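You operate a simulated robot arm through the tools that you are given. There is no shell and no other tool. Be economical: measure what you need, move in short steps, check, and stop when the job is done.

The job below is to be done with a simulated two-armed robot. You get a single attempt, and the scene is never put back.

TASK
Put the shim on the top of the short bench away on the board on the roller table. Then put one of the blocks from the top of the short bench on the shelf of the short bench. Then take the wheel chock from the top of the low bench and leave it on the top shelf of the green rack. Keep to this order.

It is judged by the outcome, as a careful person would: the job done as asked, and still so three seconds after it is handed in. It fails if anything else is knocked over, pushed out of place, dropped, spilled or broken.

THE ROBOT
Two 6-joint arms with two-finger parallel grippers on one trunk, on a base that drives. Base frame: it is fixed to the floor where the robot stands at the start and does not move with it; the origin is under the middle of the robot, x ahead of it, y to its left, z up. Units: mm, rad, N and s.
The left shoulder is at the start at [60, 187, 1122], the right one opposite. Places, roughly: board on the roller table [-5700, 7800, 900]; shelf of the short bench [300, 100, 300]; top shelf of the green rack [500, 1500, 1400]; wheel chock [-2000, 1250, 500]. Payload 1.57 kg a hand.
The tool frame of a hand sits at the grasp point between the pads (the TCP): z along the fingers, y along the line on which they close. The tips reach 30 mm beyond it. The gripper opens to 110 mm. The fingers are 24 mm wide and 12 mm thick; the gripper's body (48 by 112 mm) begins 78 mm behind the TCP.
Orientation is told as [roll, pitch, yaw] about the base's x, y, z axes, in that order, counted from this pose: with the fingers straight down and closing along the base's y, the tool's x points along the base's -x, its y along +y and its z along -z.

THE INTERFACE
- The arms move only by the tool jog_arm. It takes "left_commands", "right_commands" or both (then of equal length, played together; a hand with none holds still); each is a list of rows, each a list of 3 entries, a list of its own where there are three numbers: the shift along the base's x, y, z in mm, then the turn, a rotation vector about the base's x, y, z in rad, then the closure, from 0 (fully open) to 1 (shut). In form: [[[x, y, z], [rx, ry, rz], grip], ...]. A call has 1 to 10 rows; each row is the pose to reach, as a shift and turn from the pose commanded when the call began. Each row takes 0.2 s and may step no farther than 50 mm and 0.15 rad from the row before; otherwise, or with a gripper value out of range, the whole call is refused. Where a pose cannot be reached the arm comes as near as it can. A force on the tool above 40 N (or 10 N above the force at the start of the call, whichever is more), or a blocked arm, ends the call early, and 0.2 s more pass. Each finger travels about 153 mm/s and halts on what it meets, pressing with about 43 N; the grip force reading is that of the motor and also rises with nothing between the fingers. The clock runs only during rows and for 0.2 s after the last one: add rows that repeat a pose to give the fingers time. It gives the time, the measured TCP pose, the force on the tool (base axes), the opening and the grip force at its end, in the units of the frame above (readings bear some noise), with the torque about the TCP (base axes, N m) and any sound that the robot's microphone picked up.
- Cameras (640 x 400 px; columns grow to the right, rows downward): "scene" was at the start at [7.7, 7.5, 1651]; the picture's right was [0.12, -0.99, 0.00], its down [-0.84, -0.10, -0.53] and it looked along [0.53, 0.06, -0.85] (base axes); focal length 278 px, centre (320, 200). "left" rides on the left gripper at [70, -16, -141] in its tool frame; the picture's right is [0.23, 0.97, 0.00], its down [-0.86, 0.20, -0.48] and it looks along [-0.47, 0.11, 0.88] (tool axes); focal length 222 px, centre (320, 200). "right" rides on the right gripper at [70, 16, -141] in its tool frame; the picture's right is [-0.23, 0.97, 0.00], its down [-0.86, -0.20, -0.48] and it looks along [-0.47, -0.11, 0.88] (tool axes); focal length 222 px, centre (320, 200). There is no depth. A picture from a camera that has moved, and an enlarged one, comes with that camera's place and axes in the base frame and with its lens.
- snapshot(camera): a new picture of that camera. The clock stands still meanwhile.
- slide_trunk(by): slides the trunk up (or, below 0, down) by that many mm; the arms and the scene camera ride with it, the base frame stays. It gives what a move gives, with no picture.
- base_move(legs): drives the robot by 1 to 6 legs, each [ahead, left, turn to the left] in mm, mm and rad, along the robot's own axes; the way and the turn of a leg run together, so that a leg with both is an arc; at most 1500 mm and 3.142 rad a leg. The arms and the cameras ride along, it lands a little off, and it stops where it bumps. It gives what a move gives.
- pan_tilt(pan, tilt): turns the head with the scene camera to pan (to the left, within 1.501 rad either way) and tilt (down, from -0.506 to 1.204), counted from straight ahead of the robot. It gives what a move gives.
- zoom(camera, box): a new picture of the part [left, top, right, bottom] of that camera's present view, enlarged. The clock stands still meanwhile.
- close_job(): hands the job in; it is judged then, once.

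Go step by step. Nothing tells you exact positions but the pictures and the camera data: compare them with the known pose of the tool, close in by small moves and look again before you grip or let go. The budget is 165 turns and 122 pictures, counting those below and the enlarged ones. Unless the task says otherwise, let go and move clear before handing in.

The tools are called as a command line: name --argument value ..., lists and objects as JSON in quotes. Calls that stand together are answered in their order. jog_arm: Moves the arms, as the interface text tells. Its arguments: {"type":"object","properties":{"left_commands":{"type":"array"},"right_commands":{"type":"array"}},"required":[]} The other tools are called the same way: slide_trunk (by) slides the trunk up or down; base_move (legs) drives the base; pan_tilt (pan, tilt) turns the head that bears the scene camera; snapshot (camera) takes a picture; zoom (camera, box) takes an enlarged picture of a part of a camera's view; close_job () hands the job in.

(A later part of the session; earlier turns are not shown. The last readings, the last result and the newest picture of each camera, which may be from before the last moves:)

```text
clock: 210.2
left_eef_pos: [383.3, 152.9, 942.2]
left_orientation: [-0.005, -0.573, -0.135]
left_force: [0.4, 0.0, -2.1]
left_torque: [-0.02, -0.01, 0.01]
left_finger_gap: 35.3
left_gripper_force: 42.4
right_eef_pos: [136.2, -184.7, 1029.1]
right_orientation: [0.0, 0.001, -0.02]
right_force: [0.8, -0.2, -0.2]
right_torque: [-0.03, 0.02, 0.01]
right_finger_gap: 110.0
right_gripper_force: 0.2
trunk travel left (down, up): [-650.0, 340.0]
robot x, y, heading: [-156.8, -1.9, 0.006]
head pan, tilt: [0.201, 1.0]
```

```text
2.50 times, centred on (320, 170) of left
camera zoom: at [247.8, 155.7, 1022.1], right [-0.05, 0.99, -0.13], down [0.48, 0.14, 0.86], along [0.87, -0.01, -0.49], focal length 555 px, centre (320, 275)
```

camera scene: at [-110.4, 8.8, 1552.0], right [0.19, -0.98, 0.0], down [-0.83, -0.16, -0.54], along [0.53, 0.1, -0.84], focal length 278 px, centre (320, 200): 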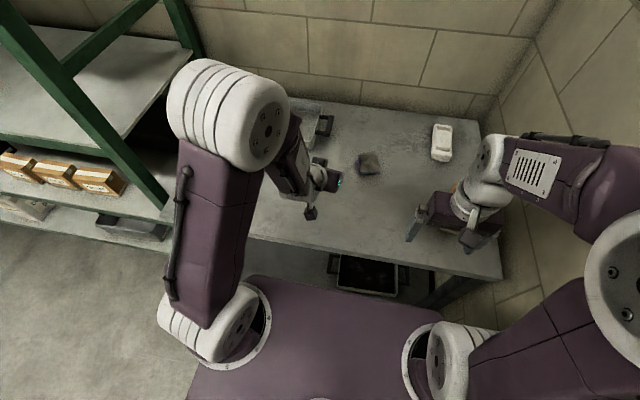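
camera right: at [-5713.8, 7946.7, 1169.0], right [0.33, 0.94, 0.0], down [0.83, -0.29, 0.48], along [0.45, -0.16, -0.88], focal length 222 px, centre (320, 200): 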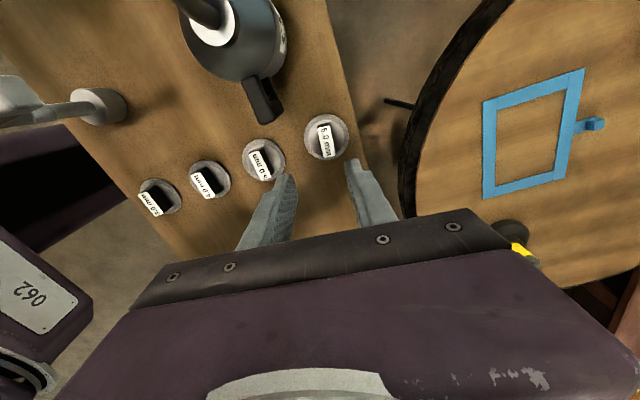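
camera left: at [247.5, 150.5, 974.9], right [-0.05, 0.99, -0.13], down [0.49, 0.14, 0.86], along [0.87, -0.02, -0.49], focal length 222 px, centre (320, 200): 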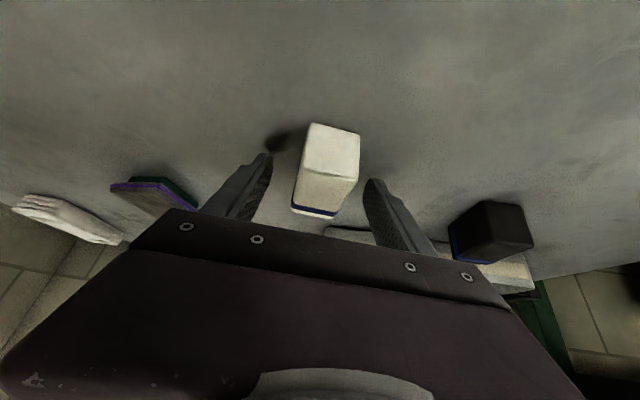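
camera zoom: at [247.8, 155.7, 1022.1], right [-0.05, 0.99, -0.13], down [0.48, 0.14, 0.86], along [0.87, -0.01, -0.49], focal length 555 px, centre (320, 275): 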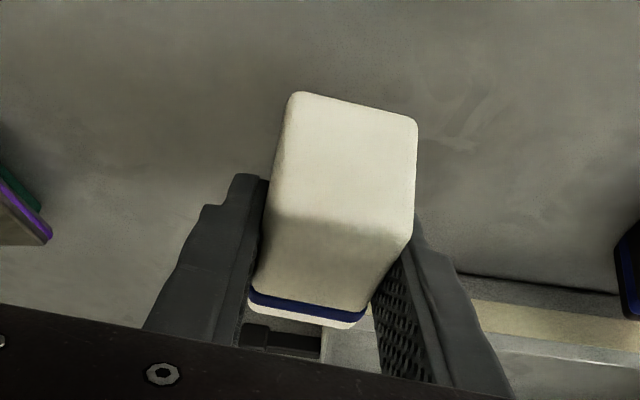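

The block is held upright. Backing off and lowering the trunk to shelf height, then looking under the bench top.

base_move --legs '[[-520, 0, 0]]'

slide_trunk --by -520

pan_tilt --pan 0.1 --tilt 0.5

snapshot --camera "scene"

snapshot --camera "left"

```text
clock: 213.2
left_eef_pos: [-145.1, 151.5, 941.0]
left_orientation: [-0.005, -0.573, -0.128]
left_force: [-0.1, 0.1, -0.8]
left_torque: [0.01, 0.02, 0.0]
left_finger_gap: 35.5
left_gripper_force: 42.3
right_eef_pos: [-388.2, -187.0, 1029.0]
right_orientation: [0.0, 0.001, -0.01]
right_force: [0.2, -0.7, 0.2]
right_torque: [0.01, -0.01, -0.03]
right_finger_gap: 110.0
right_gripper_force: 0.0
trunk travel left (down, up): [-650.0, 340.0]
robot x, y, heading: [-689.6, -8.5, 0.019]
head pan, tilt: [0.201, 1.0]
```

```text
refused: -520 is not a number from -400 to 400
```

```text
clock: 214.2
left_eef_pos: [-146.1, 152.3, 941.4]
left_orientation: [-0.005, -0.573, -0.127]
left_force: [0.1, -0.1, -1.6]
left_torque: [0.0, 0.01, -0.01]
left_finger_gap: 35.3
left_gripper_force: 42.4
right_eef_pos: [-389.3, -186.7, 1027.8]
right_orientation: [0.0, -0.001, -0.011]
right_force: [0.5, 0.1, 0.1]
right_torque: [-0.02, -0.01, -0.01]
right_finger_gap: 110.1
right_gripper_force: 0.0
trunk travel left (down, up): [-650.0, 340.0]
robot x, y, heading: [-689.2, -8.8, 0.02]
head pan, tilt: [0.099, 0.499]
```

```text
65 pictures are left
camera scene: at [-658.0, -0.2, 1592.9], right [0.12, -0.99, 0.0], down [-0.48, -0.06, -0.88], along [0.87, 0.1, -0.48], focal length 278 px, centre (320, 200)
```

scene: 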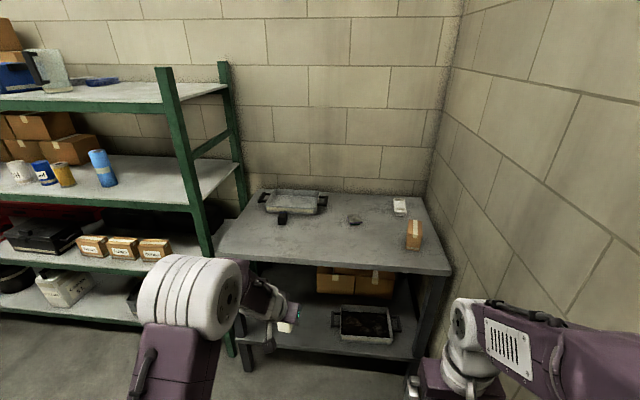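

```text
64 pictures are left
camera left: at [-280.3, 153.7, 1021.9], right [-0.06, 0.99, -0.13], down [0.48, 0.14, 0.86], along [0.87, -0.01, -0.49], focal length 222 px, centre (320, 200)
```

left: 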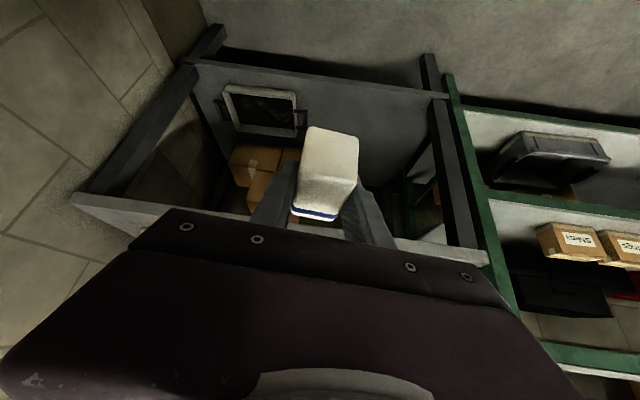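

The shelf's free area spans about y 80–350 with its front edge near x 165. I'll lower the trunk in two steps with the arm clear in front.

slide_trunk --by -400

slide_trunk --by -120

snapshot --camera "scene"

snapshot --camera "left"

```text
clock: 218.0
left_eef_pos: [-145.7, 153.0, 541.4]
left_orientation: [-0.006, -0.572, -0.127]
left_force: [0.2, 0.0, -1.3]
left_torque: [-0.02, -0.03, -0.01]
left_finger_gap: 35.6
left_gripper_force: 42.2
right_eef_pos: [-389.5, -186.4, 629.9]
right_orientation: [0.0, 0.0, -0.011]
right_force: [-0.5, 0.3, -0.1]
right_torque: [0.02, -0.02, -0.03]
right_finger_gap: 110.0
right_gripper_force: 0.1
trunk travel left (down, up): [-250.0, 740.0]
robot x, y, heading: [-691.3, -9.0, 0.015]
head pan, tilt: [0.099, 0.499]
```

```text
clock: 219.5
left_eef_pos: [-147.0, 151.0, 421.6]
left_orientation: [-0.005, -0.574, -0.127]
left_force: [0.9, -0.8, -1.2]
left_torque: [0.02, 0.01, 0.01]
left_finger_gap: 35.3
left_gripper_force: 41.9
right_eef_pos: [-389.0, -187.2, 508.1]
right_orientation: [0.0, 0.0, -0.01]
right_force: [0.1, 0.3, 0.0]
right_torque: [-0.04, 0.01, -0.01]
right_finger_gap: 110.1
right_gripper_force: 0.1
trunk travel left (down, up): [-130.0, 860.0]
robot x, y, heading: [-686.0, -7.7, 0.018]
head pan, tilt: [0.099, 0.499]
```

```text
63 pictures are left
camera scene: at [-658.5, -0.2, 1073.1], right [0.12, -0.99, 0.0], down [-0.48, -0.06, -0.88], along [0.87, 0.1, -0.48], focal length 278 px, centre (320, 200)
```

scene: 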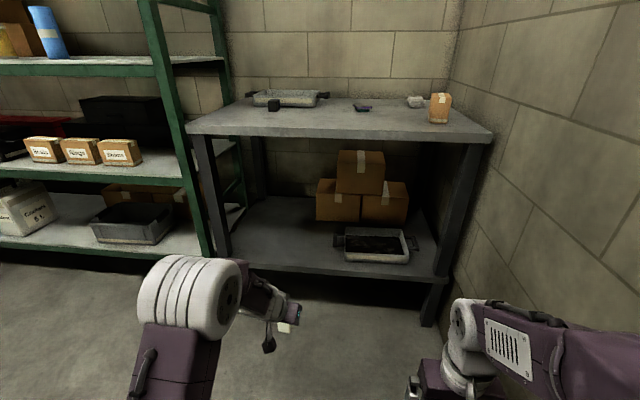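

```text
62 pictures are left
camera left: at [-280.6, 153.7, 502.1], right [-0.06, 0.99, -0.13], down [0.48, 0.14, 0.86], along [0.87, -0.01, -0.49], focal length 222 px, centre (320, 200)
```

left: 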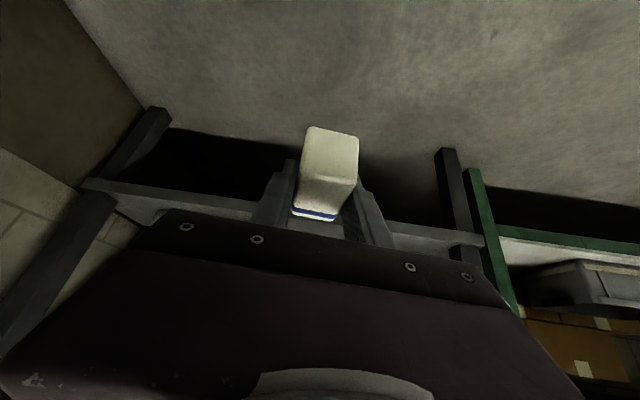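

Shelf estimate: top z≈300, front edge x≈170. I'll drive forward in stages with the block held about 85 mm above shelf level.

base_move --legs '[[280, 35, -0.018]]'

snapshot --camera "scene"

snapshot --camera "left"

```text
clock: 221.4
left_eef_pos: [130.5, 186.1, 421.7]
left_orientation: [-0.004, -0.573, -0.137]
left_force: [-0.5, -0.1, -1.2]
left_torque: [0.01, -0.05, 0.0]
left_finger_gap: 35.1
left_gripper_force: 43.0
right_eef_pos: [-114.8, -150.4, 508.1]
right_orientation: [-0.001, 0.0, -0.02]
right_force: [0.3, 1.0, -0.7]
right_torque: [-0.03, -0.02, 0.01]
right_finger_gap: 110.0
right_gripper_force: 0.0
trunk travel left (down, up): [-130.0, 860.0]
robot x, y, heading: [-416.1, 30.0, 0.009]
head pan, tilt: [0.099, 0.499]
```

```text
61 pictures are left
camera scene: at [-382.8, 38.8, 1073.0], right [0.11, -0.99, 0.0], down [-0.48, -0.05, -0.88], along [0.87, 0.09, -0.48], focal length 278 px, centre (320, 200)
```

scene: 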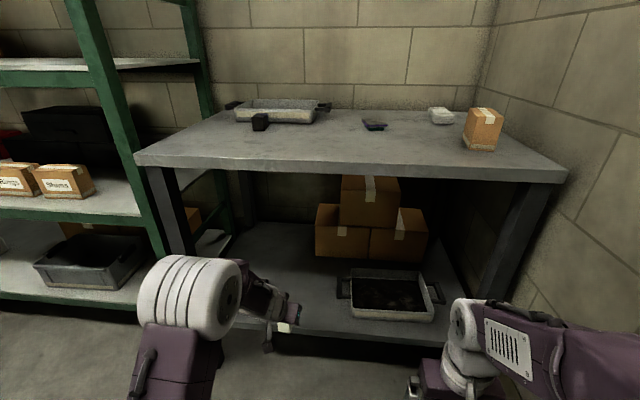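

```text
60 pictures are left
camera left: at [-3.7, 189.3, 501.9], right [-0.05, 0.99, -0.13], down [0.48, 0.14, 0.86], along [0.87, -0.01, -0.49], focal length 222 px, centre (320, 200)
```

left: 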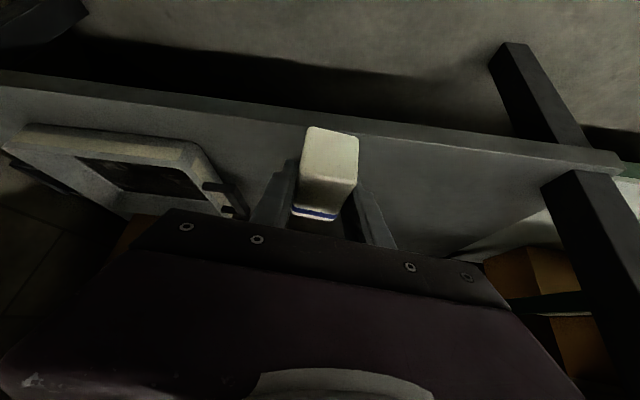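

The way in is clear, front edge near x 170–190. Going forward another 130 mm, then a look before lowering.

base_move --legs '[[130, 10, 0]]'

snapshot --camera "left"

snapshot --camera "scene"

```text
clock: 222.7
left_eef_pos: [260.1, 197.9, 420.8]
left_orientation: [-0.006, -0.572, -0.135]
left_force: [-0.3, 0.3, -0.5]
left_torque: [-0.05, 0.01, 0.02]
left_finger_gap: 35.6
left_gripper_force: 42.1
right_eef_pos: [13.1, -139.3, 508.9]
right_orientation: [-0.001, 0.0, -0.018]
right_force: [-0.8, -0.7, 0.0]
right_torque: [-0.02, 0.04, 0.0]
right_finger_gap: 110.1
right_gripper_force: 0.0
trunk travel left (down, up): [-130.0, 860.0]
robot x, y, heading: [-283.9, 39.3, 0.009]
head pan, tilt: [0.099, 0.499]
```

```text
59 pictures are left
camera left: at [125.1, 201.0, 501.9], right [-0.06, 0.99, -0.13], down [0.48, 0.14, 0.86], along [0.87, -0.01, -0.49], focal length 222 px, centre (320, 200)
```

left: 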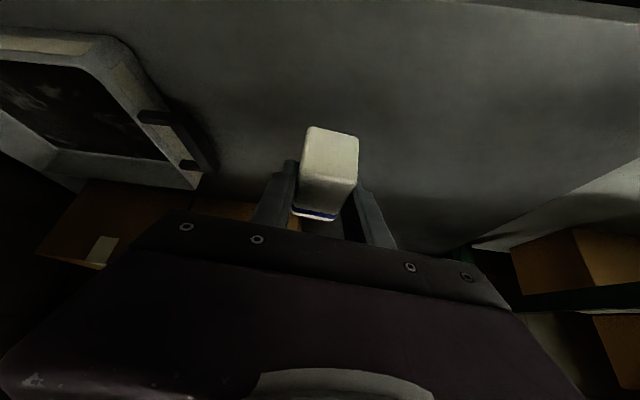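

```text
58 pictures are left
camera scene: at [-253.8, 50.0, 1073.0], right [0.11, -0.99, 0.0], down [-0.48, -0.05, -0.88], along [0.87, 0.09, -0.48], focal length 278 px, centre (320, 200)
```

scene: 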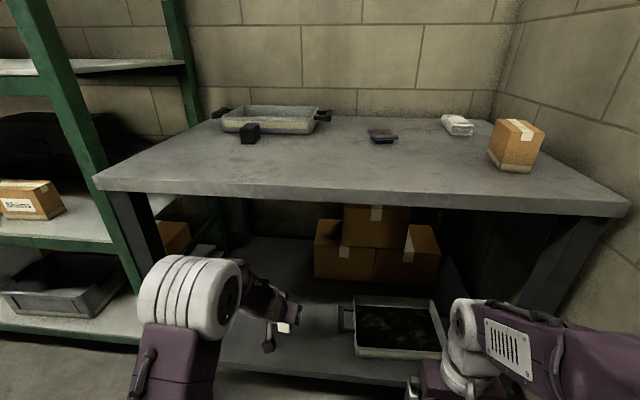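

Block is over the free part of the shelf. Lowering the trunk 70 mm, then feeling down in small steps.

slide_trunk --by -65

snapshot --camera "left"

jog_arm --left_commands '[[[0, 0, -3], [0, 0, 0], 1], [[0, 0, -6], [0, 0, 0], 1]]'

```text
clock: 223.8
left_eef_pos: [259.2, 198.6, 357.0]
left_orientation: [-0.006, -0.572, -0.135]
left_force: [0.0, -0.4, -0.7]
left_torque: [-0.04, 0.04, 0.0]
left_finger_gap: 35.5
left_gripper_force: 42.6
right_eef_pos: [13.3, -137.4, 444.0]
right_orientation: [0.0, 0.0, -0.017]
right_force: [-0.6, -0.3, 0.0]
right_torque: [0.02, -0.01, 0.04]
right_finger_gap: 109.9
right_gripper_force: 0.0
trunk travel left (down, up): [-65.0, 925.0]
robot x, y, heading: [-284.2, 36.9, 0.01]
head pan, tilt: [0.099, 0.499]
```

```text
57 pictures are left
camera left: at [125.1, 200.9, 437.0], right [-0.06, 0.99, -0.13], down [0.48, 0.14, 0.86], along [0.87, -0.01, -0.49], focal length 222 px, centre (320, 200)
```

left: 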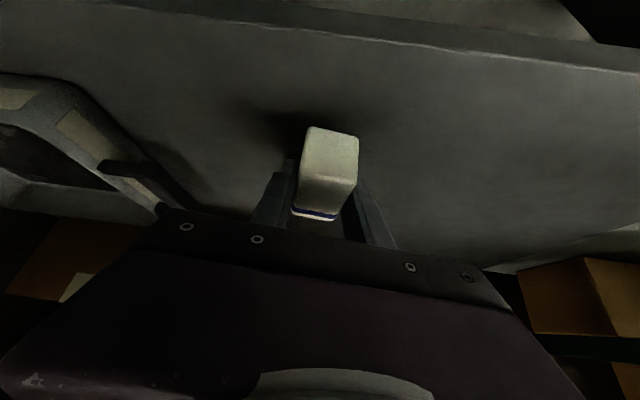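

```text
clock: 224.3
left_eef_pos: [260.0, 198.6, 350.5]
left_orientation: [-0.006, -0.574, -0.133]
left_force: [-0.1, 1.2, -0.8]
left_torque: [-0.01, 0.01, -0.03]
left_finger_gap: 35.3
left_gripper_force: 42.6
right_eef_pos: [13.4, -138.4, 443.3]
right_orientation: [0.0, 0.002, -0.018]
right_force: [0.4, 0.2, 0.3]
right_torque: [0.0, 0.01, 0.0]
right_finger_gap: 110.1
right_gripper_force: 0.0
trunk travel left (down, up): [-65.0, 925.0]
robot x, y, heading: [-281.9, 42.3, 0.012]
head pan, tilt: [0.099, 0.499]
```

jog_arm --left_commands '[[[0, 0, -3], [0, 0, 0], 1], [[0, 0, -6], [0, 0, 0], 1]]'

jog_arm --left_commands '[[[0, 0, -3], [0, 0, 0], 1], [[0, 0, -5], [0, 0, 0], 1]]'

```text
clock: 224.9
left_eef_pos: [260.8, 198.6, 343.8]
left_orientation: [-0.005, -0.572, -0.135]
left_force: [0.1, 0.5, -0.7]
left_torque: [0.02, -0.01, 0.0]
left_finger_gap: 35.6
left_gripper_force: 42.4
right_eef_pos: [14.2, -138.4, 443.4]
right_orientation: [-0.001, 0.0, -0.018]
right_force: [-0.1, 0.7, -0.1]
right_torque: [0.0, -0.02, -0.03]
right_finger_gap: 110.2
right_gripper_force: 0.1
trunk travel left (down, up): [-65.0, 925.0]
robot x, y, heading: [-284.3, 38.4, 0.011]
head pan, tilt: [0.099, 0.499]
```

```text
clock: 225.6
left_eef_pos: [259.6, 200.1, 339.2]
left_orientation: [-0.006, -0.572, -0.136]
left_force: [0.2, 0.1, -0.8]
left_torque: [-0.02, 0.01, 0.01]
left_finger_gap: 35.4
left_gripper_force: 42.2
right_eef_pos: [13.0, -139.8, 443.6]
right_orientation: [-0.001, 0.0, -0.018]
right_force: [0.6, 0.9, 0.8]
right_torque: [-0.02, 0.01, -0.03]
right_finger_gap: 109.8
right_gripper_force: 0.0
trunk travel left (down, up): [-65.0, 925.0]
robot x, y, heading: [-285.4, 37.7, 0.012]
head pan, tilt: [0.099, 0.499]
```

jog_arm --left_commands '[[[0, 0, -2], [0, 0, 0], 1], [[0, 0, -4], [0, 0, 0], 1]]'

jog_arm --left_commands '[[[0, 0, -2], [0, 0, 0], 1], [[0, 0, -4], [0, 0, 0], 1]]'

snapshot --camera "left"

```text
clock: 226.2
left_eef_pos: [260.4, 198.3, 334.6]
left_orientation: [-0.004, -0.572, -0.135]
left_force: [-0.9, 0.9, -1.4]
left_torque: [-0.03, 0.01, 0.0]
left_finger_gap: 35.2
left_gripper_force: 42.4
right_eef_pos: [14.0, -139.1, 445.0]
right_orientation: [0.0, 0.0, -0.017]
right_force: [0.2, 0.0, -0.5]
right_torque: [0.0, -0.02, 0.01]
right_finger_gap: 110.0
right_gripper_force: 0.0
trunk travel left (down, up): [-65.0, 925.0]
robot x, y, heading: [-287.5, 39.1, 0.007]
head pan, tilt: [0.099, 0.499]
```

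```text
clock: 226.8
left_eef_pos: [260.7, 197.5, 331.9]
left_orientation: [-0.005, -0.573, -0.135]
left_force: [-1.0, -2.1, 5.0]
left_torque: [0.07, 0.08, 0.03]
left_finger_gap: 35.4
left_gripper_force: 42.5
right_eef_pos: [13.2, -138.7, 444.3]
right_orientation: [0.0, 0.0, -0.017]
right_force: [0.0, -0.6, 0.4]
right_torque: [0.01, -0.02, -0.01]
right_finger_gap: 109.9
right_gripper_force: 0.1
trunk travel left (down, up): [-65.0, 925.0]
robot x, y, heading: [-284.3, 41.2, 0.007]
head pan, tilt: [0.099, 0.499]
```

```text
56 pictures are left
camera left: at [126.6, 200.9, 412.4], right [-0.06, 0.99, -0.13], down [0.48, 0.14, 0.87], along [0.88, -0.01, -0.48], focal length 222 px, centre (320, 200)
```

left: 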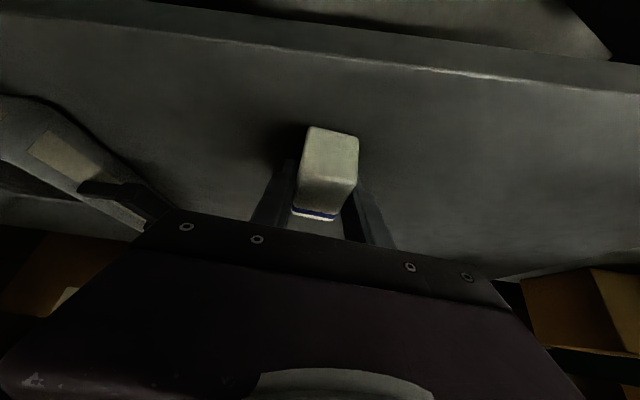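

Contact felt. Opening and withdrawing upward-back along the fingers.

jog_arm --left_commands '[[[0, 0, 0], [0, 0, 0], 0.7], [[0, 0, 0], [0, 0, 0], 0.45], [[0, 0, 0], [0, 0, 0], 0.4], [[-8, 1, 12], [0, 0, 0], 0.4], [[-22, 3, 35], [0, 0, 0], 0.4], [[-40, 5, 62], [0, 0, 0], 0.4], [[-50, 7, 80], [0, 0, 0], 0.4]]'

snapshot --camera "left"

```text
clock: 228.3
left_eef_pos: [209.6, 205.5, 408.8]
left_orientation: [-0.005, -0.573, -0.133]
left_force: [1.4, 0.2, 0.4]
left_torque: [0.01, -0.02, 0.0]
left_finger_gap: 66.0
left_gripper_force: 0.0
right_eef_pos: [12.8, -138.9, 443.7]
right_orientation: [0.0, 0.0, -0.018]
right_force: [-0.7, -0.4, 0.0]
right_torque: [0.0, -0.04, 0.02]
right_finger_gap: 110.2
right_gripper_force: 0.0
trunk travel left (down, up): [-65.0, 925.0]
robot x, y, heading: [-285.2, 41.5, 0.006]
head pan, tilt: [0.099, 0.499]
```

```text
55 pictures are left
camera left: at [74.0, 208.6, 490.0], right [-0.06, 0.99, -0.13], down [0.48, 0.14, 0.86], along [0.87, -0.01, -0.49], focal length 222 px, centre (320, 200)
```

left: 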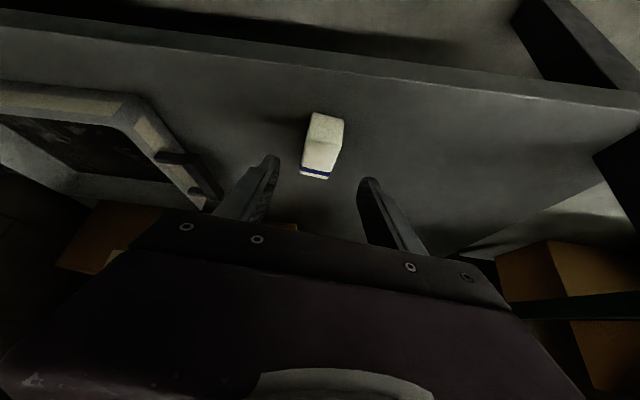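

The white block stands on the shelf. Backing out, raising the trunk, straightening the left hand and looking toward the low bench.

base_move --legs '[[-420, 0, 0]]'

slide_trunk --by 385

jog_arm --left_commands '[[[0, 0, 20], [0.019, 0.13, 0], 0], [[0, 0, 20], [0.036, 0.26, 0], 0], [[0, 0, 20], [0.054, 0.39, 0], 0], [[0, 0, 20], [0.072, 0.52, 0], 0], [[0, 0, 20], [0.078, 0.568, 0], 0]]'

pan_tilt --pan 0.1 --tilt 0.6

snapshot --camera "scene"

```text
clock: 230.9
left_eef_pos: [-209.0, 200.7, 408.7]
left_orientation: [-0.005, -0.573, -0.142]
left_force: [-0.9, 0.0, -1.1]
left_torque: [0.01, 0.02, 0.0]
left_finger_gap: 65.8
left_gripper_force: 0.0
right_eef_pos: [-404.9, -142.5, 444.4]
right_orientation: [-0.001, 0.001, -0.025]
right_force: [0.1, -0.5, -0.1]
right_torque: [0.01, -0.04, 0.01]
right_finger_gap: 110.3
right_gripper_force: 0.1
trunk travel left (down, up): [-65.0, 925.0]
robot x, y, heading: [-702.0, 40.2, 0.001]
head pan, tilt: [0.099, 0.499]
```

```text
clock: 234.6
left_eef_pos: [-208.5, 200.7, 794.2]
left_orientation: [-0.004, -0.573, -0.14]
left_force: [-0.9, 0.0, -0.2]
left_torque: [-0.01, 0.01, -0.01]
left_finger_gap: 66.0
left_gripper_force: 0.0
right_eef_pos: [-404.9, -142.4, 828.3]
right_orientation: [0.0, -0.001, -0.024]
right_force: [-0.7, 0.5, 0.4]
right_torque: [0.04, 0.01, 0.02]
right_finger_gap: 109.8
right_gripper_force: 0.0
trunk travel left (down, up): [-450.0, 540.0]
robot x, y, heading: [-700.7, 37.2, 0.005]
head pan, tilt: [0.099, 0.499]
```

```text
clock: 235.8
left_eef_pos: [-246.8, 219.2, 764.0]
left_orientation: [-0.149, -0.149, -0.138]
left_force: [-0.2, 0.7, -0.1]
left_torque: [-0.02, -0.01, 0.0]
left_finger_gap: 109.8
left_gripper_force: 0.1
left hand out of reach, approached as far as the arm can: row 1, 2, 3, 4, 5
right_eef_pos: [-405.8, -142.6, 828.8]
right_orientation: [0.0, -0.001, -0.026]
right_force: [-0.1, -0.3, -0.8]
right_torque: [0.0, 0.0, -0.01]
right_finger_gap: 109.9
right_gripper_force: 0.1
trunk travel left (down, up): [-450.0, 540.0]
robot x, y, heading: [-697.1, 39.6, 0.002]
head pan, tilt: [0.099, 0.499]
```

```text
clock: 236.5
left_eef_pos: [-246.5, 218.7, 764.3]
left_orientation: [-0.148, -0.149, -0.138]
left_force: [0.9, -0.5, 0.3]
left_torque: [0.04, 0.01, 0.0]
left_finger_gap: 110.0
left_gripper_force: 0.2
right_eef_pos: [-405.9, -141.7, 829.5]
right_orientation: [0.0, 0.0, -0.026]
right_force: [-0.5, 0.4, -0.4]
right_torque: [0.04, -0.03, -0.05]
right_finger_gap: 109.9
right_gripper_force: 0.1
trunk travel left (down, up): [-450.0, 540.0]
robot x, y, heading: [-705.1, 39.2, 0.004]
head pan, tilt: [0.099, 0.6]
```

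```text
54 pictures are left
camera scene: at [-674.8, 47.5, 1384.0], right [0.1, -0.99, 0.0], down [-0.56, -0.06, -0.83], along [0.82, 0.08, -0.56], focal length 278 px, centre (320, 200)
```

scene: 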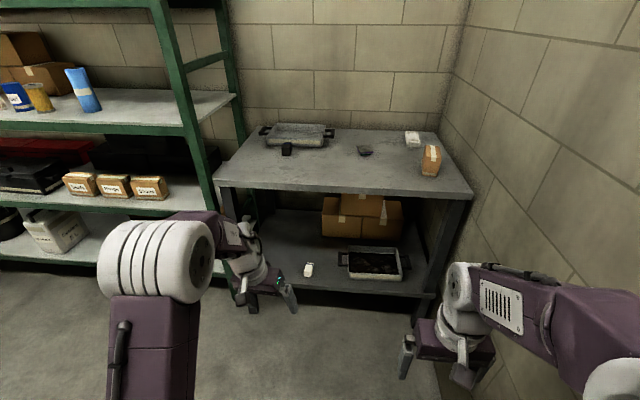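

The white block sits well on the shelf. The left hand ended skewed near a limit, so I'll bring it back to its comfortable pose.

jog_arm --left_commands '[[[-10, 5, 35], [0.04, 0.04, 0.04], 0], [[-20, 10, 70], [0.08, 0.08, 0.08], 0], [[-30, 10, 100], [0.12, 0.12, 0.11], 0], [[-40, 10, 120], [0.15, 0.15, 0.14], 0], [[-40, 10, 120], [0.15, 0.15, 0.14], 0]]'

base_move --legs '[[0, 0, 2.9]]'

pan_tilt --pan -0.4 --tilt 0.4

snapshot --camera "scene"

```text
clock: 237.7
left_eef_pos: [-296.9, 228.8, 828.7]
left_orientation: [-0.208, -0.087, -0.009]
left_force: [0.0, -1.4, 0.2]
left_torque: [-0.03, 0.01, 0.01]
left_finger_gap: 109.9
left_gripper_force: 0.1
left hand out of reach, approached as far as the arm can: row 1, 2, 3, 4, 5
right_eef_pos: [-405.7, -141.8, 828.9]
right_orientation: [0.001, -0.001, -0.024]
right_force: [-0.3, 0.0, -0.5]
right_torque: [0.02, 0.02, 0.0]
right_finger_gap: 110.0
right_gripper_force: 0.0
trunk travel left (down, up): [-450.0, 540.0]
robot x, y, heading: [-702.6, 42.6, 0.004]
head pan, tilt: [0.099, 0.6]
```

```text
clock: 244.8
left_eef_pos: [-1142.6, -27.4, 828.7]
left_orientation: [-0.208, -0.087, 2.849]
left_force: [0.2, 0.8, 0.3]
left_torque: [-0.01, 0.04, -0.03]
left_finger_gap: 110.0
left_gripper_force: 0.1
right_eef_pos: [-934.5, 298.9, 828.9]
right_orientation: [-0.003, 0.0, 2.832]
right_force: [-0.8, 0.7, -0.6]
right_torque: [0.02, -0.02, 0.0]
right_finger_gap: 110.4
right_gripper_force: 0.1
trunk travel left (down, up): [-450.0, 540.0]
robot x, y, heading: [-701.6, 41.0, 2.857]
head pan, tilt: [0.099, 0.6]
```

```text
clock: 245.7
left_eef_pos: [-1142.9, -27.4, 828.9]
left_orientation: [-0.207, -0.085, 2.846]
left_force: [0.8, -0.5, -0.1]
left_torque: [0.01, 0.01, 0.02]
left_finger_gap: 110.1
left_gripper_force: 0.1
right_eef_pos: [-934.6, 298.7, 828.8]
right_orientation: [0.0, 0.0, 2.828]
right_force: [-0.3, 0.2, 0.5]
right_torque: [0.02, 0.0, -0.02]
right_finger_gap: 110.0
right_gripper_force: 0.0
trunk travel left (down, up): [-450.0, 540.0]
robot x, y, heading: [-700.6, 37.8, 2.86]
head pan, tilt: [-0.4, 0.4]
```

```text
53 pictures are left
camera scene: at [-717.1, 80.3, 1402.1], right [0.63, 0.78, 0.0], down [0.3, -0.25, -0.92], along [-0.71, 0.58, -0.39], focal length 278 px, centre (320, 200)
```

scene: 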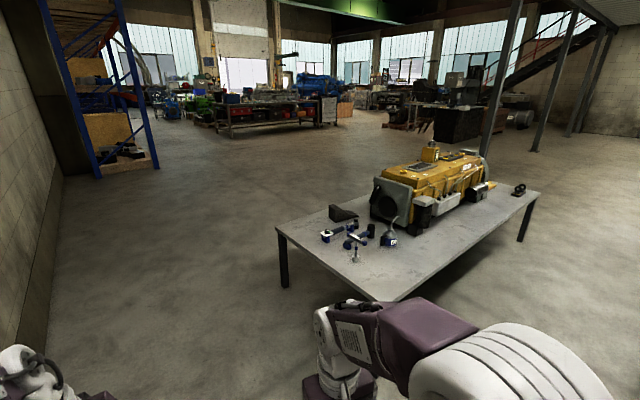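

The low bench is accessible from its west side, chock at about (-1993,1326). First I'll try to free the left arm's posture by pulling it back and up.

jog_arm --left_commands '[[[36, -10, 25], [0, 0, 0], 0], [[72, -20, 50], [0, 0, 0], 0], [[108, -30, 75], [0, 0, 0], 0], [[144, -42, 100], [0, 0, 0], 0]]'

snapshot --camera "left"

pan_tilt --pan 0.4 --tilt 0.9

snapshot --camera "scene"

```text
clock: 246.7
left_eef_pos: [-1014.1, -47.4, 859.7]
left_orientation: [-0.216, -0.09, 2.847]
left_force: [-0.2, 0.6, -1.3]
left_torque: [-0.01, -0.03, 0.02]
left_finger_gap: 110.0
left_gripper_force: 0.0
left hand out of reach, approached as far as the arm can: row 2, 3, 4
right_eef_pos: [-934.1, 298.9, 827.7]
right_orientation: [-0.001, 0.002, 2.832]
right_force: [-0.3, -0.4, -0.3]
right_torque: [0.01, 0.0, 0.0]
right_finger_gap: 110.2
right_gripper_force: 0.1
trunk travel left (down, up): [-450.0, 540.0]
robot x, y, heading: [-701.6, 41.8, 2.859]
head pan, tilt: [-0.4, 0.4]
```

```text
52 pictures are left
camera left: at [-938.6, -87.0, 994.6], right [-0.08, -0.97, -0.23], down [-0.87, -0.05, 0.5], along [-0.49, 0.24, -0.84], focal length 222 px, centre (320, 200)
```

left: 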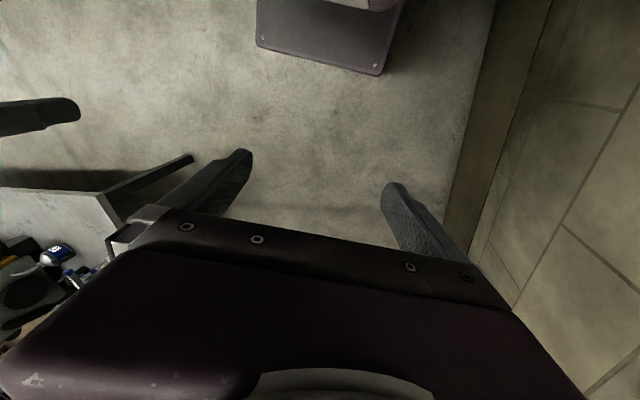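

```text
clock: 247.9
left_eef_pos: [-1014.8, -49.4, 860.8]
left_orientation: [-0.215, -0.091, 2.846]
left_force: [-0.1, 0.4, -0.3]
left_torque: [-0.01, 0.04, -0.05]
left_finger_gap: 109.9
left_gripper_force: 0.1
right_eef_pos: [-934.8, 298.4, 828.7]
right_orientation: [0.001, -0.001, 2.831]
right_force: [-0.1, 0.1, -0.2]
right_torque: [-0.01, -0.02, 0.0]
right_finger_gap: 109.9
right_gripper_force: 0.2
trunk travel left (down, up): [-450.0, 540.0]
robot x, y, heading: [-702.6, 40.4, 2.86]
head pan, tilt: [0.4, 0.901]
```

```text
51 pictures are left
camera scene: at [-720.2, 13.2, 1359.2], right [-0.11, 0.99, 0.0], down [0.78, 0.09, -0.62], along [-0.62, -0.07, -0.78], focal length 278 px, centre (320, 200)
```

scene: 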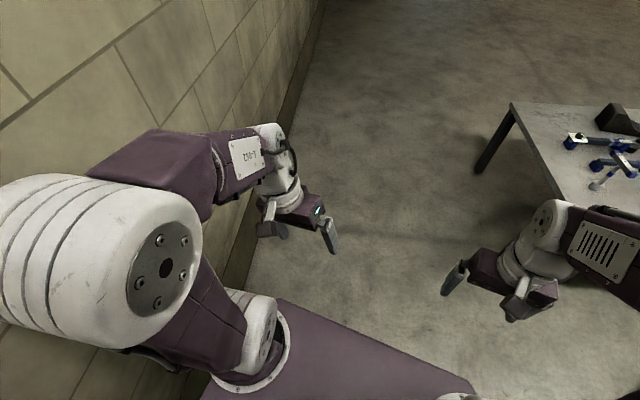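

The left arm's wrist has flipped but is out of the way now; the right arm is in a good pose, so it will take the chock. Driving around the south-west corner of the low bench to its west side.

base_move --legs '[[0, 0, 0.21], [1500, 0, 0], [500, 0, 0], [0, 0, -1.5], [1250, 0, 0], [0, 0, -1.571]]'

pan_tilt --pan 0 --tilt 0.7

snapshot --camera "scene"

```text
clock: 271.9
left_eef_pos: [-2378.7, 1653.8, 860.2]
left_orientation: [-0.216, -0.09, 0.004]
left_force: [0.0, -0.1, 0.6]
left_torque: [-0.02, -0.04, 0.0]
left_finger_gap: 109.9
left_gripper_force: 0.1
right_eef_pos: [-2354.4, 1297.8, 828.2]
right_orientation: [0.0, 0.0, -0.016]
right_force: [0.7, 0.0, 0.2]
right_torque: [0.0, 0.0, 0.01]
right_finger_gap: 110.2
right_gripper_force: 0.1
trunk travel left (down, up): [-450.0, 540.0]
robot x, y, heading: [-2651.4, 1474.3, 0.013]
head pan, tilt: [0.4, 0.901]
```

```text
clock: 272.8
left_eef_pos: [-2378.8, 1654.7, 859.2]
left_orientation: [-0.217, -0.09, 0.004]
left_force: [0.2, 0.7, 0.8]
left_torque: [-0.03, 0.0, 0.01]
left_finger_gap: 110.0
left_gripper_force: 0.1
right_eef_pos: [-2353.9, 1299.8, 828.6]
right_orientation: [0.001, 0.0, -0.015]
right_force: [-0.1, 0.4, 0.3]
right_torque: [0.0, -0.02, 0.02]
right_finger_gap: 110.1
right_gripper_force: 0.1
trunk travel left (down, up): [-450.0, 540.0]
robot x, y, heading: [-2656.0, 1476.7, 0.013]
head pan, tilt: [0.0, 0.7]
```

```text
50 pictures are left
camera scene: at [-2628.1, 1477.1, 1375.3], right [0.01, -1.0, 0.0], down [-0.64, -0.01, -0.76], along [0.76, 0.01, -0.64], focal length 278 px, centre (320, 200)
```

scene: 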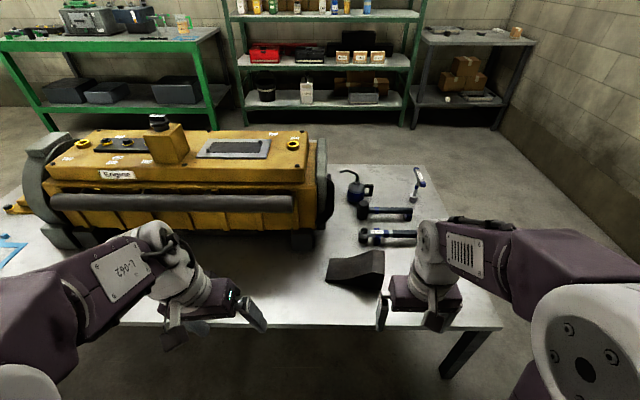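

Chock is just in front at about (-2030,1350). Zooming for its shape.

zoom --camera "scene" --box '[300, 220, 440, 310]'

snapshot --camera "right"

```text
4.44 times, centred on (370, 265) of scene
camera zoom: at [-2628.1, 1477.1, 1375.3], right [0.01, -1.0, 0.0], down [-0.64, -0.01, -0.76], along [0.76, 0.01, -0.64], focal length 1238 px, centre (98, -89)
```

zoom: 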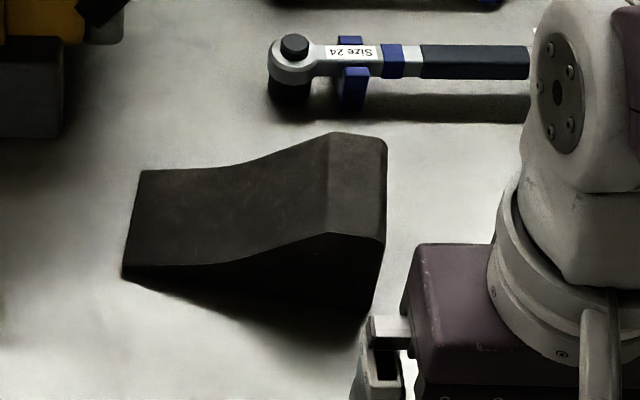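

```text
48 pictures are left
camera right: at [-2424.7, 1314.7, 969.7], right [0.24, 0.97, 0.0], down [0.85, -0.21, 0.48], along [0.46, -0.12, -0.88], focal length 222 px, centre (320, 200)
```

right: 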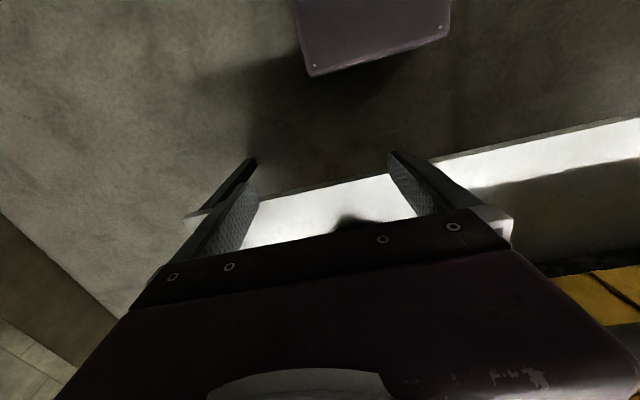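

The chock is about 200 mm long along y and nearly 100 mm wide, so I need a close measurement. Driving forward 200 mm with hands high.

base_move --legs '[[200, 0, -0.013]]'

snapshot --camera "right"

```text
clock: 274.4
left_eef_pos: [-2169.0, 1650.6, 859.9]
left_orientation: [-0.217, -0.088, -0.014]
left_force: [0.2, 0.3, 0.4]
left_torque: [0.0, 0.01, 0.0]
left_finger_gap: 110.3
left_gripper_force: 0.1
right_eef_pos: [-2150.0, 1293.5, 829.3]
right_orientation: [0.0, 0.001, -0.03]
right_force: [0.1, -0.7, -0.9]
right_torque: [-0.02, 0.04, -0.02]
right_finger_gap: 110.1
right_gripper_force: 0.0
trunk travel left (down, up): [-450.0, 540.0]
robot x, y, heading: [-2445.8, 1476.0, -0.003]
head pan, tilt: [0.0, 0.7]
```

```text
47 pictures are left
camera right: at [-2219.9, 1311.6, 969.4], right [0.26, 0.97, 0.0], down [0.85, -0.23, 0.48], along [0.46, -0.12, -0.88], focal length 222 px, centre (320, 200)
```

right: 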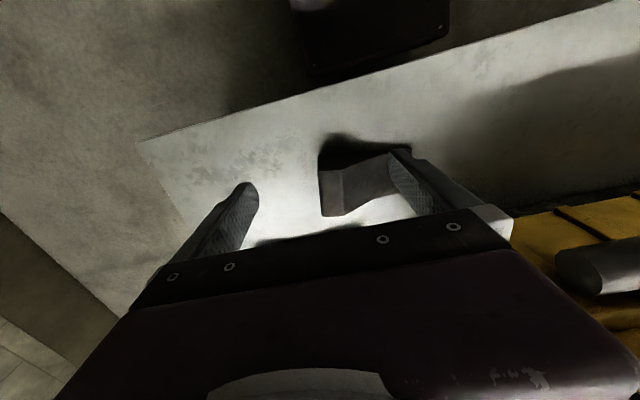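

I'll rotate the right hand a quarter turn so it closes across the chock's width, moving over its thick end.

jog_arm --right_commands '[[[12, 3, 0], [0, 0, -0.149], 0], [[24, 6, 0], [0, 0, -0.298], 0], [[36, 9, 0], [0, 0, -0.447], 0], [[48, 12, 0], [0, 0, -0.596], 0], [[60, 15, 0], [0, 0, -0.745], 0], [[72, 18, 0], [0, 0, -0.894], 0], [[84, 21, 0], [0, 0, -1.043], 0], [[96, 24, 0], [0, 0, -1.192], 0], [[108, 27, 0], [0, 0, -1.341], 0], [[120, 30, 0], [0, 0, -1.49], 0]]'

jog_arm --right_commands '[[[0, 0, -20], [0, 0, -0.1], 0], [[0, 0, -50], [0, 0, -0.2], 0], [[0, 0, -50], [0, 0, -0.2], 0]]'

snapshot --camera "right"

```text
clock: 276.6
left_eef_pos: [-2168.6, 1650.5, 859.9]
left_orientation: [-0.217, -0.09, -0.015]
left_force: [0.3, -0.2, -0.3]
left_torque: [-0.02, -0.03, 0.0]
left_finger_gap: 110.0
left_gripper_force: 0.0
right_eef_pos: [-2029.9, 1324.8, 827.6]
right_orientation: [-0.001, 0.0, -1.522]
right_force: [-0.8, 0.1, 0.3]
right_torque: [0.0, -0.02, 0.02]
right_finger_gap: 110.2
right_gripper_force: 0.0
trunk travel left (down, up): [-450.0, 540.0]
robot x, y, heading: [-2444.1, 1477.1, -0.0]
head pan, tilt: [0.0, 0.7]
```

```text
clock: 277.4
left_eef_pos: [-2169.6, 1650.6, 861.9]
left_orientation: [-0.215, -0.09, -0.013]
left_force: [-0.3, -0.7, -1.2]
left_torque: [0.02, 0.04, -0.03]
left_finger_gap: 109.9
left_gripper_force: 0.1
right_eef_pos: [-2029.7, 1323.4, 778.1]
right_orientation: [0.0, 0.0, -1.722]
right_force: [0.3, 0.2, 0.3]
right_torque: [-0.01, 0.01, 0.0]
right_finger_gap: 110.1
right_gripper_force: 0.0
trunk travel left (down, up): [-450.0, 540.0]
robot x, y, heading: [-2443.1, 1479.4, -0.004]
head pan, tilt: [0.0, 0.7]
```

```text
46 pictures are left
camera right: at [-2004.5, 1389.0, 918.8], right [0.93, -0.37, 0.0], down [-0.33, -0.82, 0.48], along [-0.18, -0.44, -0.88], focal length 222 px, centre (320, 200)
```

right: 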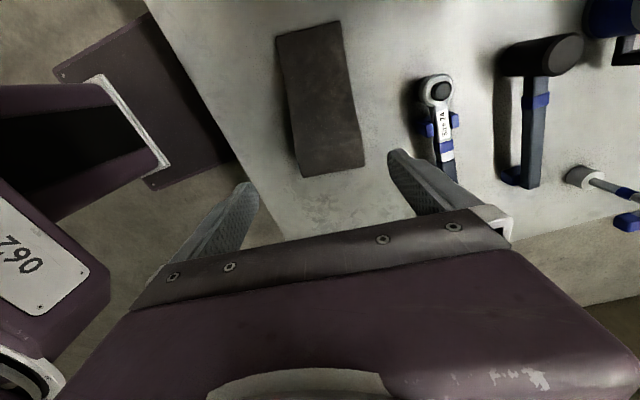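

Zooming to measure the width precisely.

zoom --camera "right" --box '[250, 10, 410, 190]'

```text
2.22 times, centred on (330, 100) of right
camera zoom: at [-2004.5, 1389.0, 918.8], right [0.93, -0.37, 0.0], down [-0.33, -0.82, 0.48], along [-0.18, -0.44, -0.88], focal length 494 px, centre (298, 422)
```

zoom: 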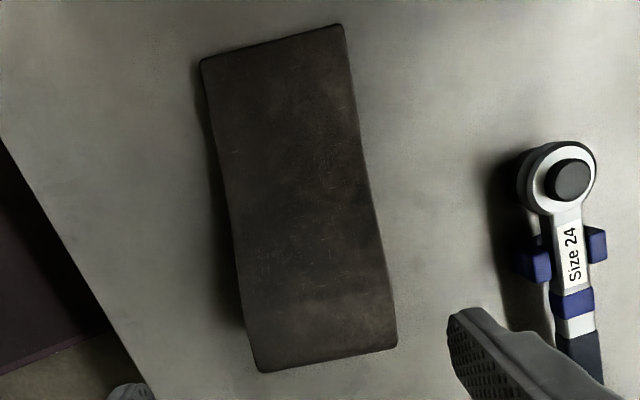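

Width is about 97 mm (gripper opens 110), axis yaw about -0.18. I'll align yaw and position precisely over the thick part, then lower some and check again.

jog_arm --right_commands '[[[5, 2, 0], [0, 0, -0.03], 0], [[9, 4, 0], [0, 0, -0.03], 0], [[9, 4, 0], [0, 0, -0.03], 0]]'

slide_trunk --by -120

snapshot --camera "right"

```text
clock: 278.2
left_eef_pos: [-2170.0, 1650.3, 861.3]
left_orientation: [-0.217, -0.09, -0.014]
left_force: [-0.1, 0.2, -0.1]
left_torque: [-0.02, 0.02, -0.01]
left_finger_gap: 109.9
left_gripper_force: 0.1
right_eef_pos: [-2021.8, 1326.8, 778.7]
right_orientation: [0.0, 0.0, -1.749]
right_force: [0.5, -0.4, 0.2]
right_torque: [0.0, -0.01, 0.0]
right_finger_gap: 110.0
right_gripper_force: 0.0
trunk travel left (down, up): [-450.0, 540.0]
robot x, y, heading: [-2446.3, 1479.8, -0.006]
head pan, tilt: [0.0, 0.7]
```

```text
clock: 279.7
left_eef_pos: [-2170.4, 1651.4, 741.0]
left_orientation: [-0.216, -0.088, -0.015]
left_force: [0.2, -0.3, -0.4]
left_torque: [0.01, -0.01, -0.01]
left_finger_gap: 110.2
left_gripper_force: 0.1
right_eef_pos: [-2022.4, 1326.6, 657.3]
right_orientation: [-0.001, -0.001, -1.749]
right_force: [-1.0, -0.1, 0.5]
right_torque: [0.03, -0.01, -0.02]
right_finger_gap: 109.9
right_gripper_force: 0.1
trunk travel left (down, up): [-330.0, 660.0]
robot x, y, heading: [-2444.3, 1481.8, 0.002]
head pan, tilt: [0.0, 0.7]
```

```text
44 pictures are left
camera right: at [-1994.8, 1391.8, 798.8], right [0.92, -0.4, 0.0], down [-0.35, -0.81, 0.48], along [-0.19, -0.44, -0.88], focal length 222 px, centre (320, 200)
```

right: 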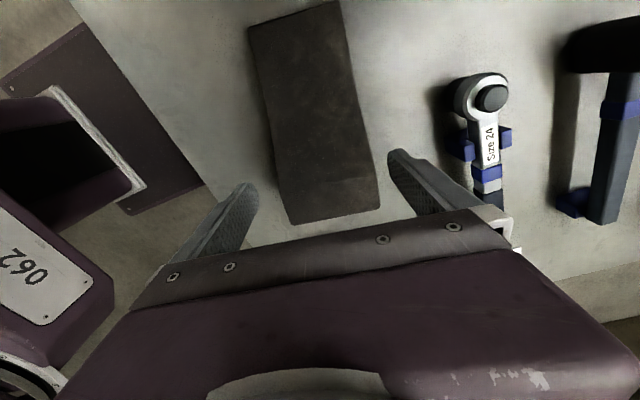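

Top of the thick end is at z≈598. I need about 3 mm to the right in the picture; adjusting and dropping to just above the top for a check.

jog_arm --right_commands '[[[3, -1, -10], [0, 0, 0], 0], [[3, -1, -20], [0, 0, 0], 0], [[3, -1, -20], [0, 0, 0], 0]]'

snapshot --camera "right"

```text
clock: 280.5
left_eef_pos: [-2169.0, 1649.4, 740.8]
left_orientation: [-0.217, -0.089, -0.014]
left_force: [0.0, -0.3, -0.1]
left_torque: [0.01, -0.05, 0.0]
left_finger_gap: 109.7
left_gripper_force: 0.0
right_eef_pos: [-2016.8, 1327.9, 637.0]
right_orientation: [0.0, -0.002, -1.75]
right_force: [-0.2, 1.0, 0.3]
right_torque: [0.0, 0.01, 0.01]
right_finger_gap: 109.9
right_gripper_force: 0.0
trunk travel left (down, up): [-330.0, 660.0]
robot x, y, heading: [-2444.7, 1479.5, -0.003]
head pan, tilt: [0.0, 0.7]
```

```text
43 pictures are left
camera right: at [-1990.1, 1392.3, 778.4], right [0.92, -0.4, 0.0], down [-0.35, -0.81, 0.48], along [-0.19, -0.44, -0.88], focal length 222 px, centre (320, 200)
```

right: 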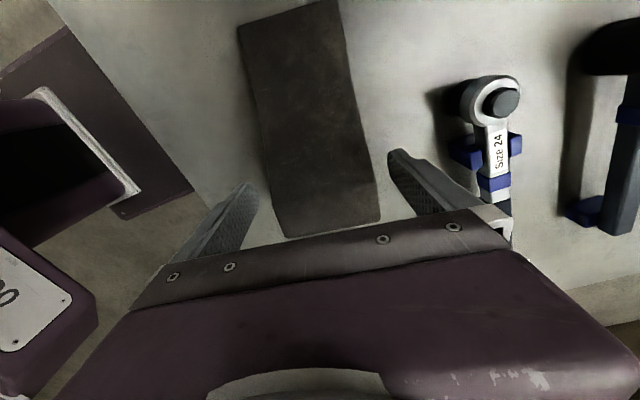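

Centred well. Descending around the chock.

jog_arm --right_commands '[[[0, 0, -12], [0, 0, 0], 0], [[0, 0, -24], [0, 0, 0], 0], [[0, 0, -36], [0, 0, 0], 0], [[0, 0, -48], [0, 0, 0], 0], [[0, 0, -58], [0, 0, 0], 0], [[0, 0, -66], [0, 0, 0], 0], [[0, 0, -66], [0, 0, 0], 0]]'

snapshot --camera "right"

```text
clock: 282.1
left_eef_pos: [-2170.2, 1650.7, 740.4]
left_orientation: [-0.218, -0.087, -0.016]
left_force: [-0.3, 0.5, -0.4]
left_torque: [0.01, -0.01, 0.03]
left_finger_gap: 110.0
left_gripper_force: 0.0
right_eef_pos: [-2018.1, 1327.0, 573.1]
right_orientation: [0.001, 0.001, -1.751]
right_force: [-0.8, 0.3, -1.1]
right_torque: [0.0, 0.0, -0.02]
right_finger_gap: 110.2
right_gripper_force: 0.2
trunk travel left (down, up): [-330.0, 660.0]
robot x, y, heading: [-2445.2, 1477.5, 0.001]
head pan, tilt: [0.0, 0.7]
```

```text
42 pictures are left
camera right: at [-1990.0, 1391.4, 712.5], right [0.92, -0.4, 0.0], down [-0.35, -0.81, 0.48], along [-0.19, -0.44, -0.88], focal length 222 px, centre (320, 200)
```

right: 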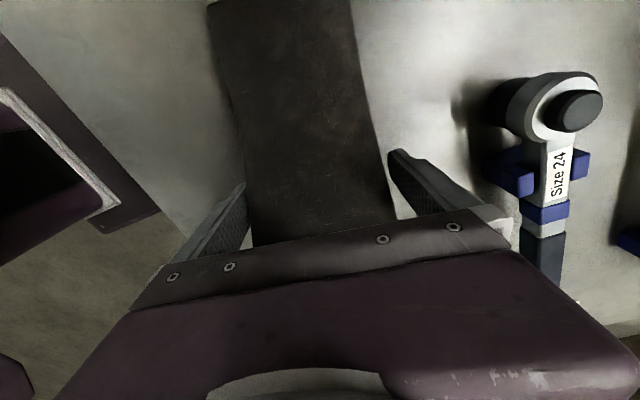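

The fingers straddle it freely. Down a little more and closing.

jog_arm --right_commands '[[[0, 0, -8], [0, 0, 0], 0], [[0, 0, -15], [0, 0, 0], 0], [[0, 0, -15], [0, 0, 0], 0.15], [[0, 0, -15], [0, 0, 0], 0.3], [[0, 0, -15], [0, 0, 0], 0.6], [[0, 0, -15], [0, 0, 0], 1], [[0, 0, -15], [0, 0, 0], 1]]'

```text
clock: 283.7
left_eef_pos: [-2170.5, 1651.2, 740.1]
left_orientation: [-0.216, -0.088, -0.013]
left_force: [0.6, -0.4, 0.0]
left_torque: [0.0, 0.02, 0.02]
left_finger_gap: 109.7
left_gripper_force: 0.1
right_eef_pos: [-2020.5, 1326.5, 557.1]
right_orientation: [-0.002, -0.001, -1.75]
right_force: [-4.3, -1.2, 0.8]
right_torque: [-0.46, 0.71, -0.2]
right_finger_gap: 100.0
right_gripper_force: 42.3
trunk travel left (down, up): [-330.0, 660.0]
robot x, y, heading: [-2446.6, 1481.2, -0.002]
head pan, tilt: [0.0, 0.7]
```

Gripped at 100 mm. Lifting slowly and checking.

jog_arm --right_commands '[[[0, 0, 3], [0, 0, 0], 1], [[0, 0, 7], [0, 0, 0], 1], [[0, 0, 13], [0, 0, 0], 1], [[0, 0, 20], [0, 0, 0], 1], [[0, 0, 28], [0, 0, 0], 1], [[0, 0, 36], [0, 0, 0], 1]]'

snapshot --camera "right"

snapshot --camera "scene"

```text
clock: 285.1
left_eef_pos: [-2169.5, 1650.8, 740.4]
left_orientation: [-0.217, -0.089, -0.013]
left_force: [-0.2, 0.3, -0.6]
left_torque: [0.0, -0.03, -0.01]
left_finger_gap: 109.9
left_gripper_force: 0.0
right_eef_pos: [-2018.3, 1326.9, 593.9]
right_orientation: [-0.001, 0.0, -1.751]
right_force: [-0.5, 0.5, -6.1]
right_torque: [-0.06, 0.01, 0.0]
right_finger_gap: 100.1
right_gripper_force: 43.0
trunk travel left (down, up): [-330.0, 660.0]
robot x, y, heading: [-2446.6, 1481.1, -0.005]
head pan, tilt: [0.0, 0.7]
```

```text
41 pictures are left
camera right: at [-1991.0, 1390.8, 734.1], right [0.92, -0.4, 0.0], down [-0.35, -0.81, 0.48], along [-0.19, -0.44, -0.88], focal length 222 px, centre (320, 200)
```

right: 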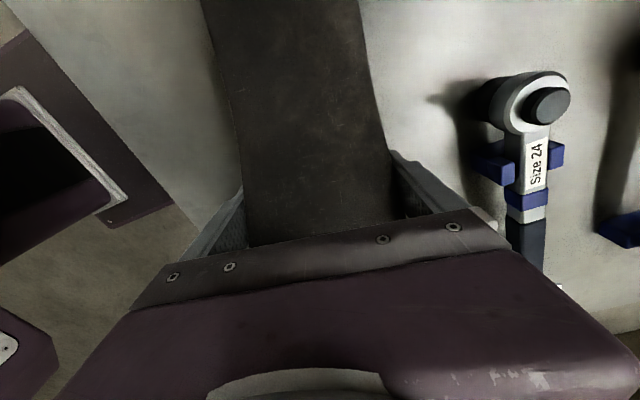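

```text
40 pictures are left
camera scene: at [-2420.9, 1477.3, 1255.3], right [0.0, -1.0, 0.0], down [-0.64, 0.0, -0.76], along [0.76, 0.0, -0.64], focal length 278 px, centre (320, 200)
```

scene: 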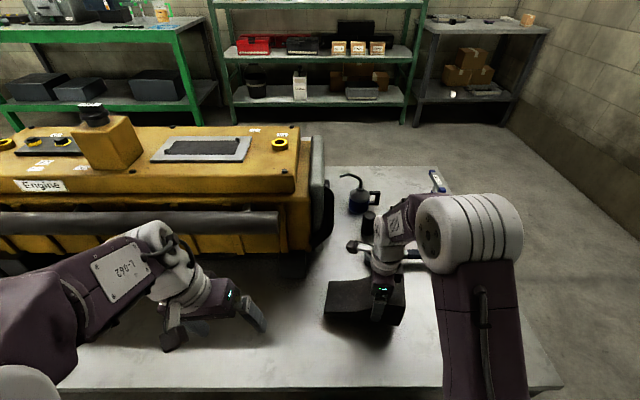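

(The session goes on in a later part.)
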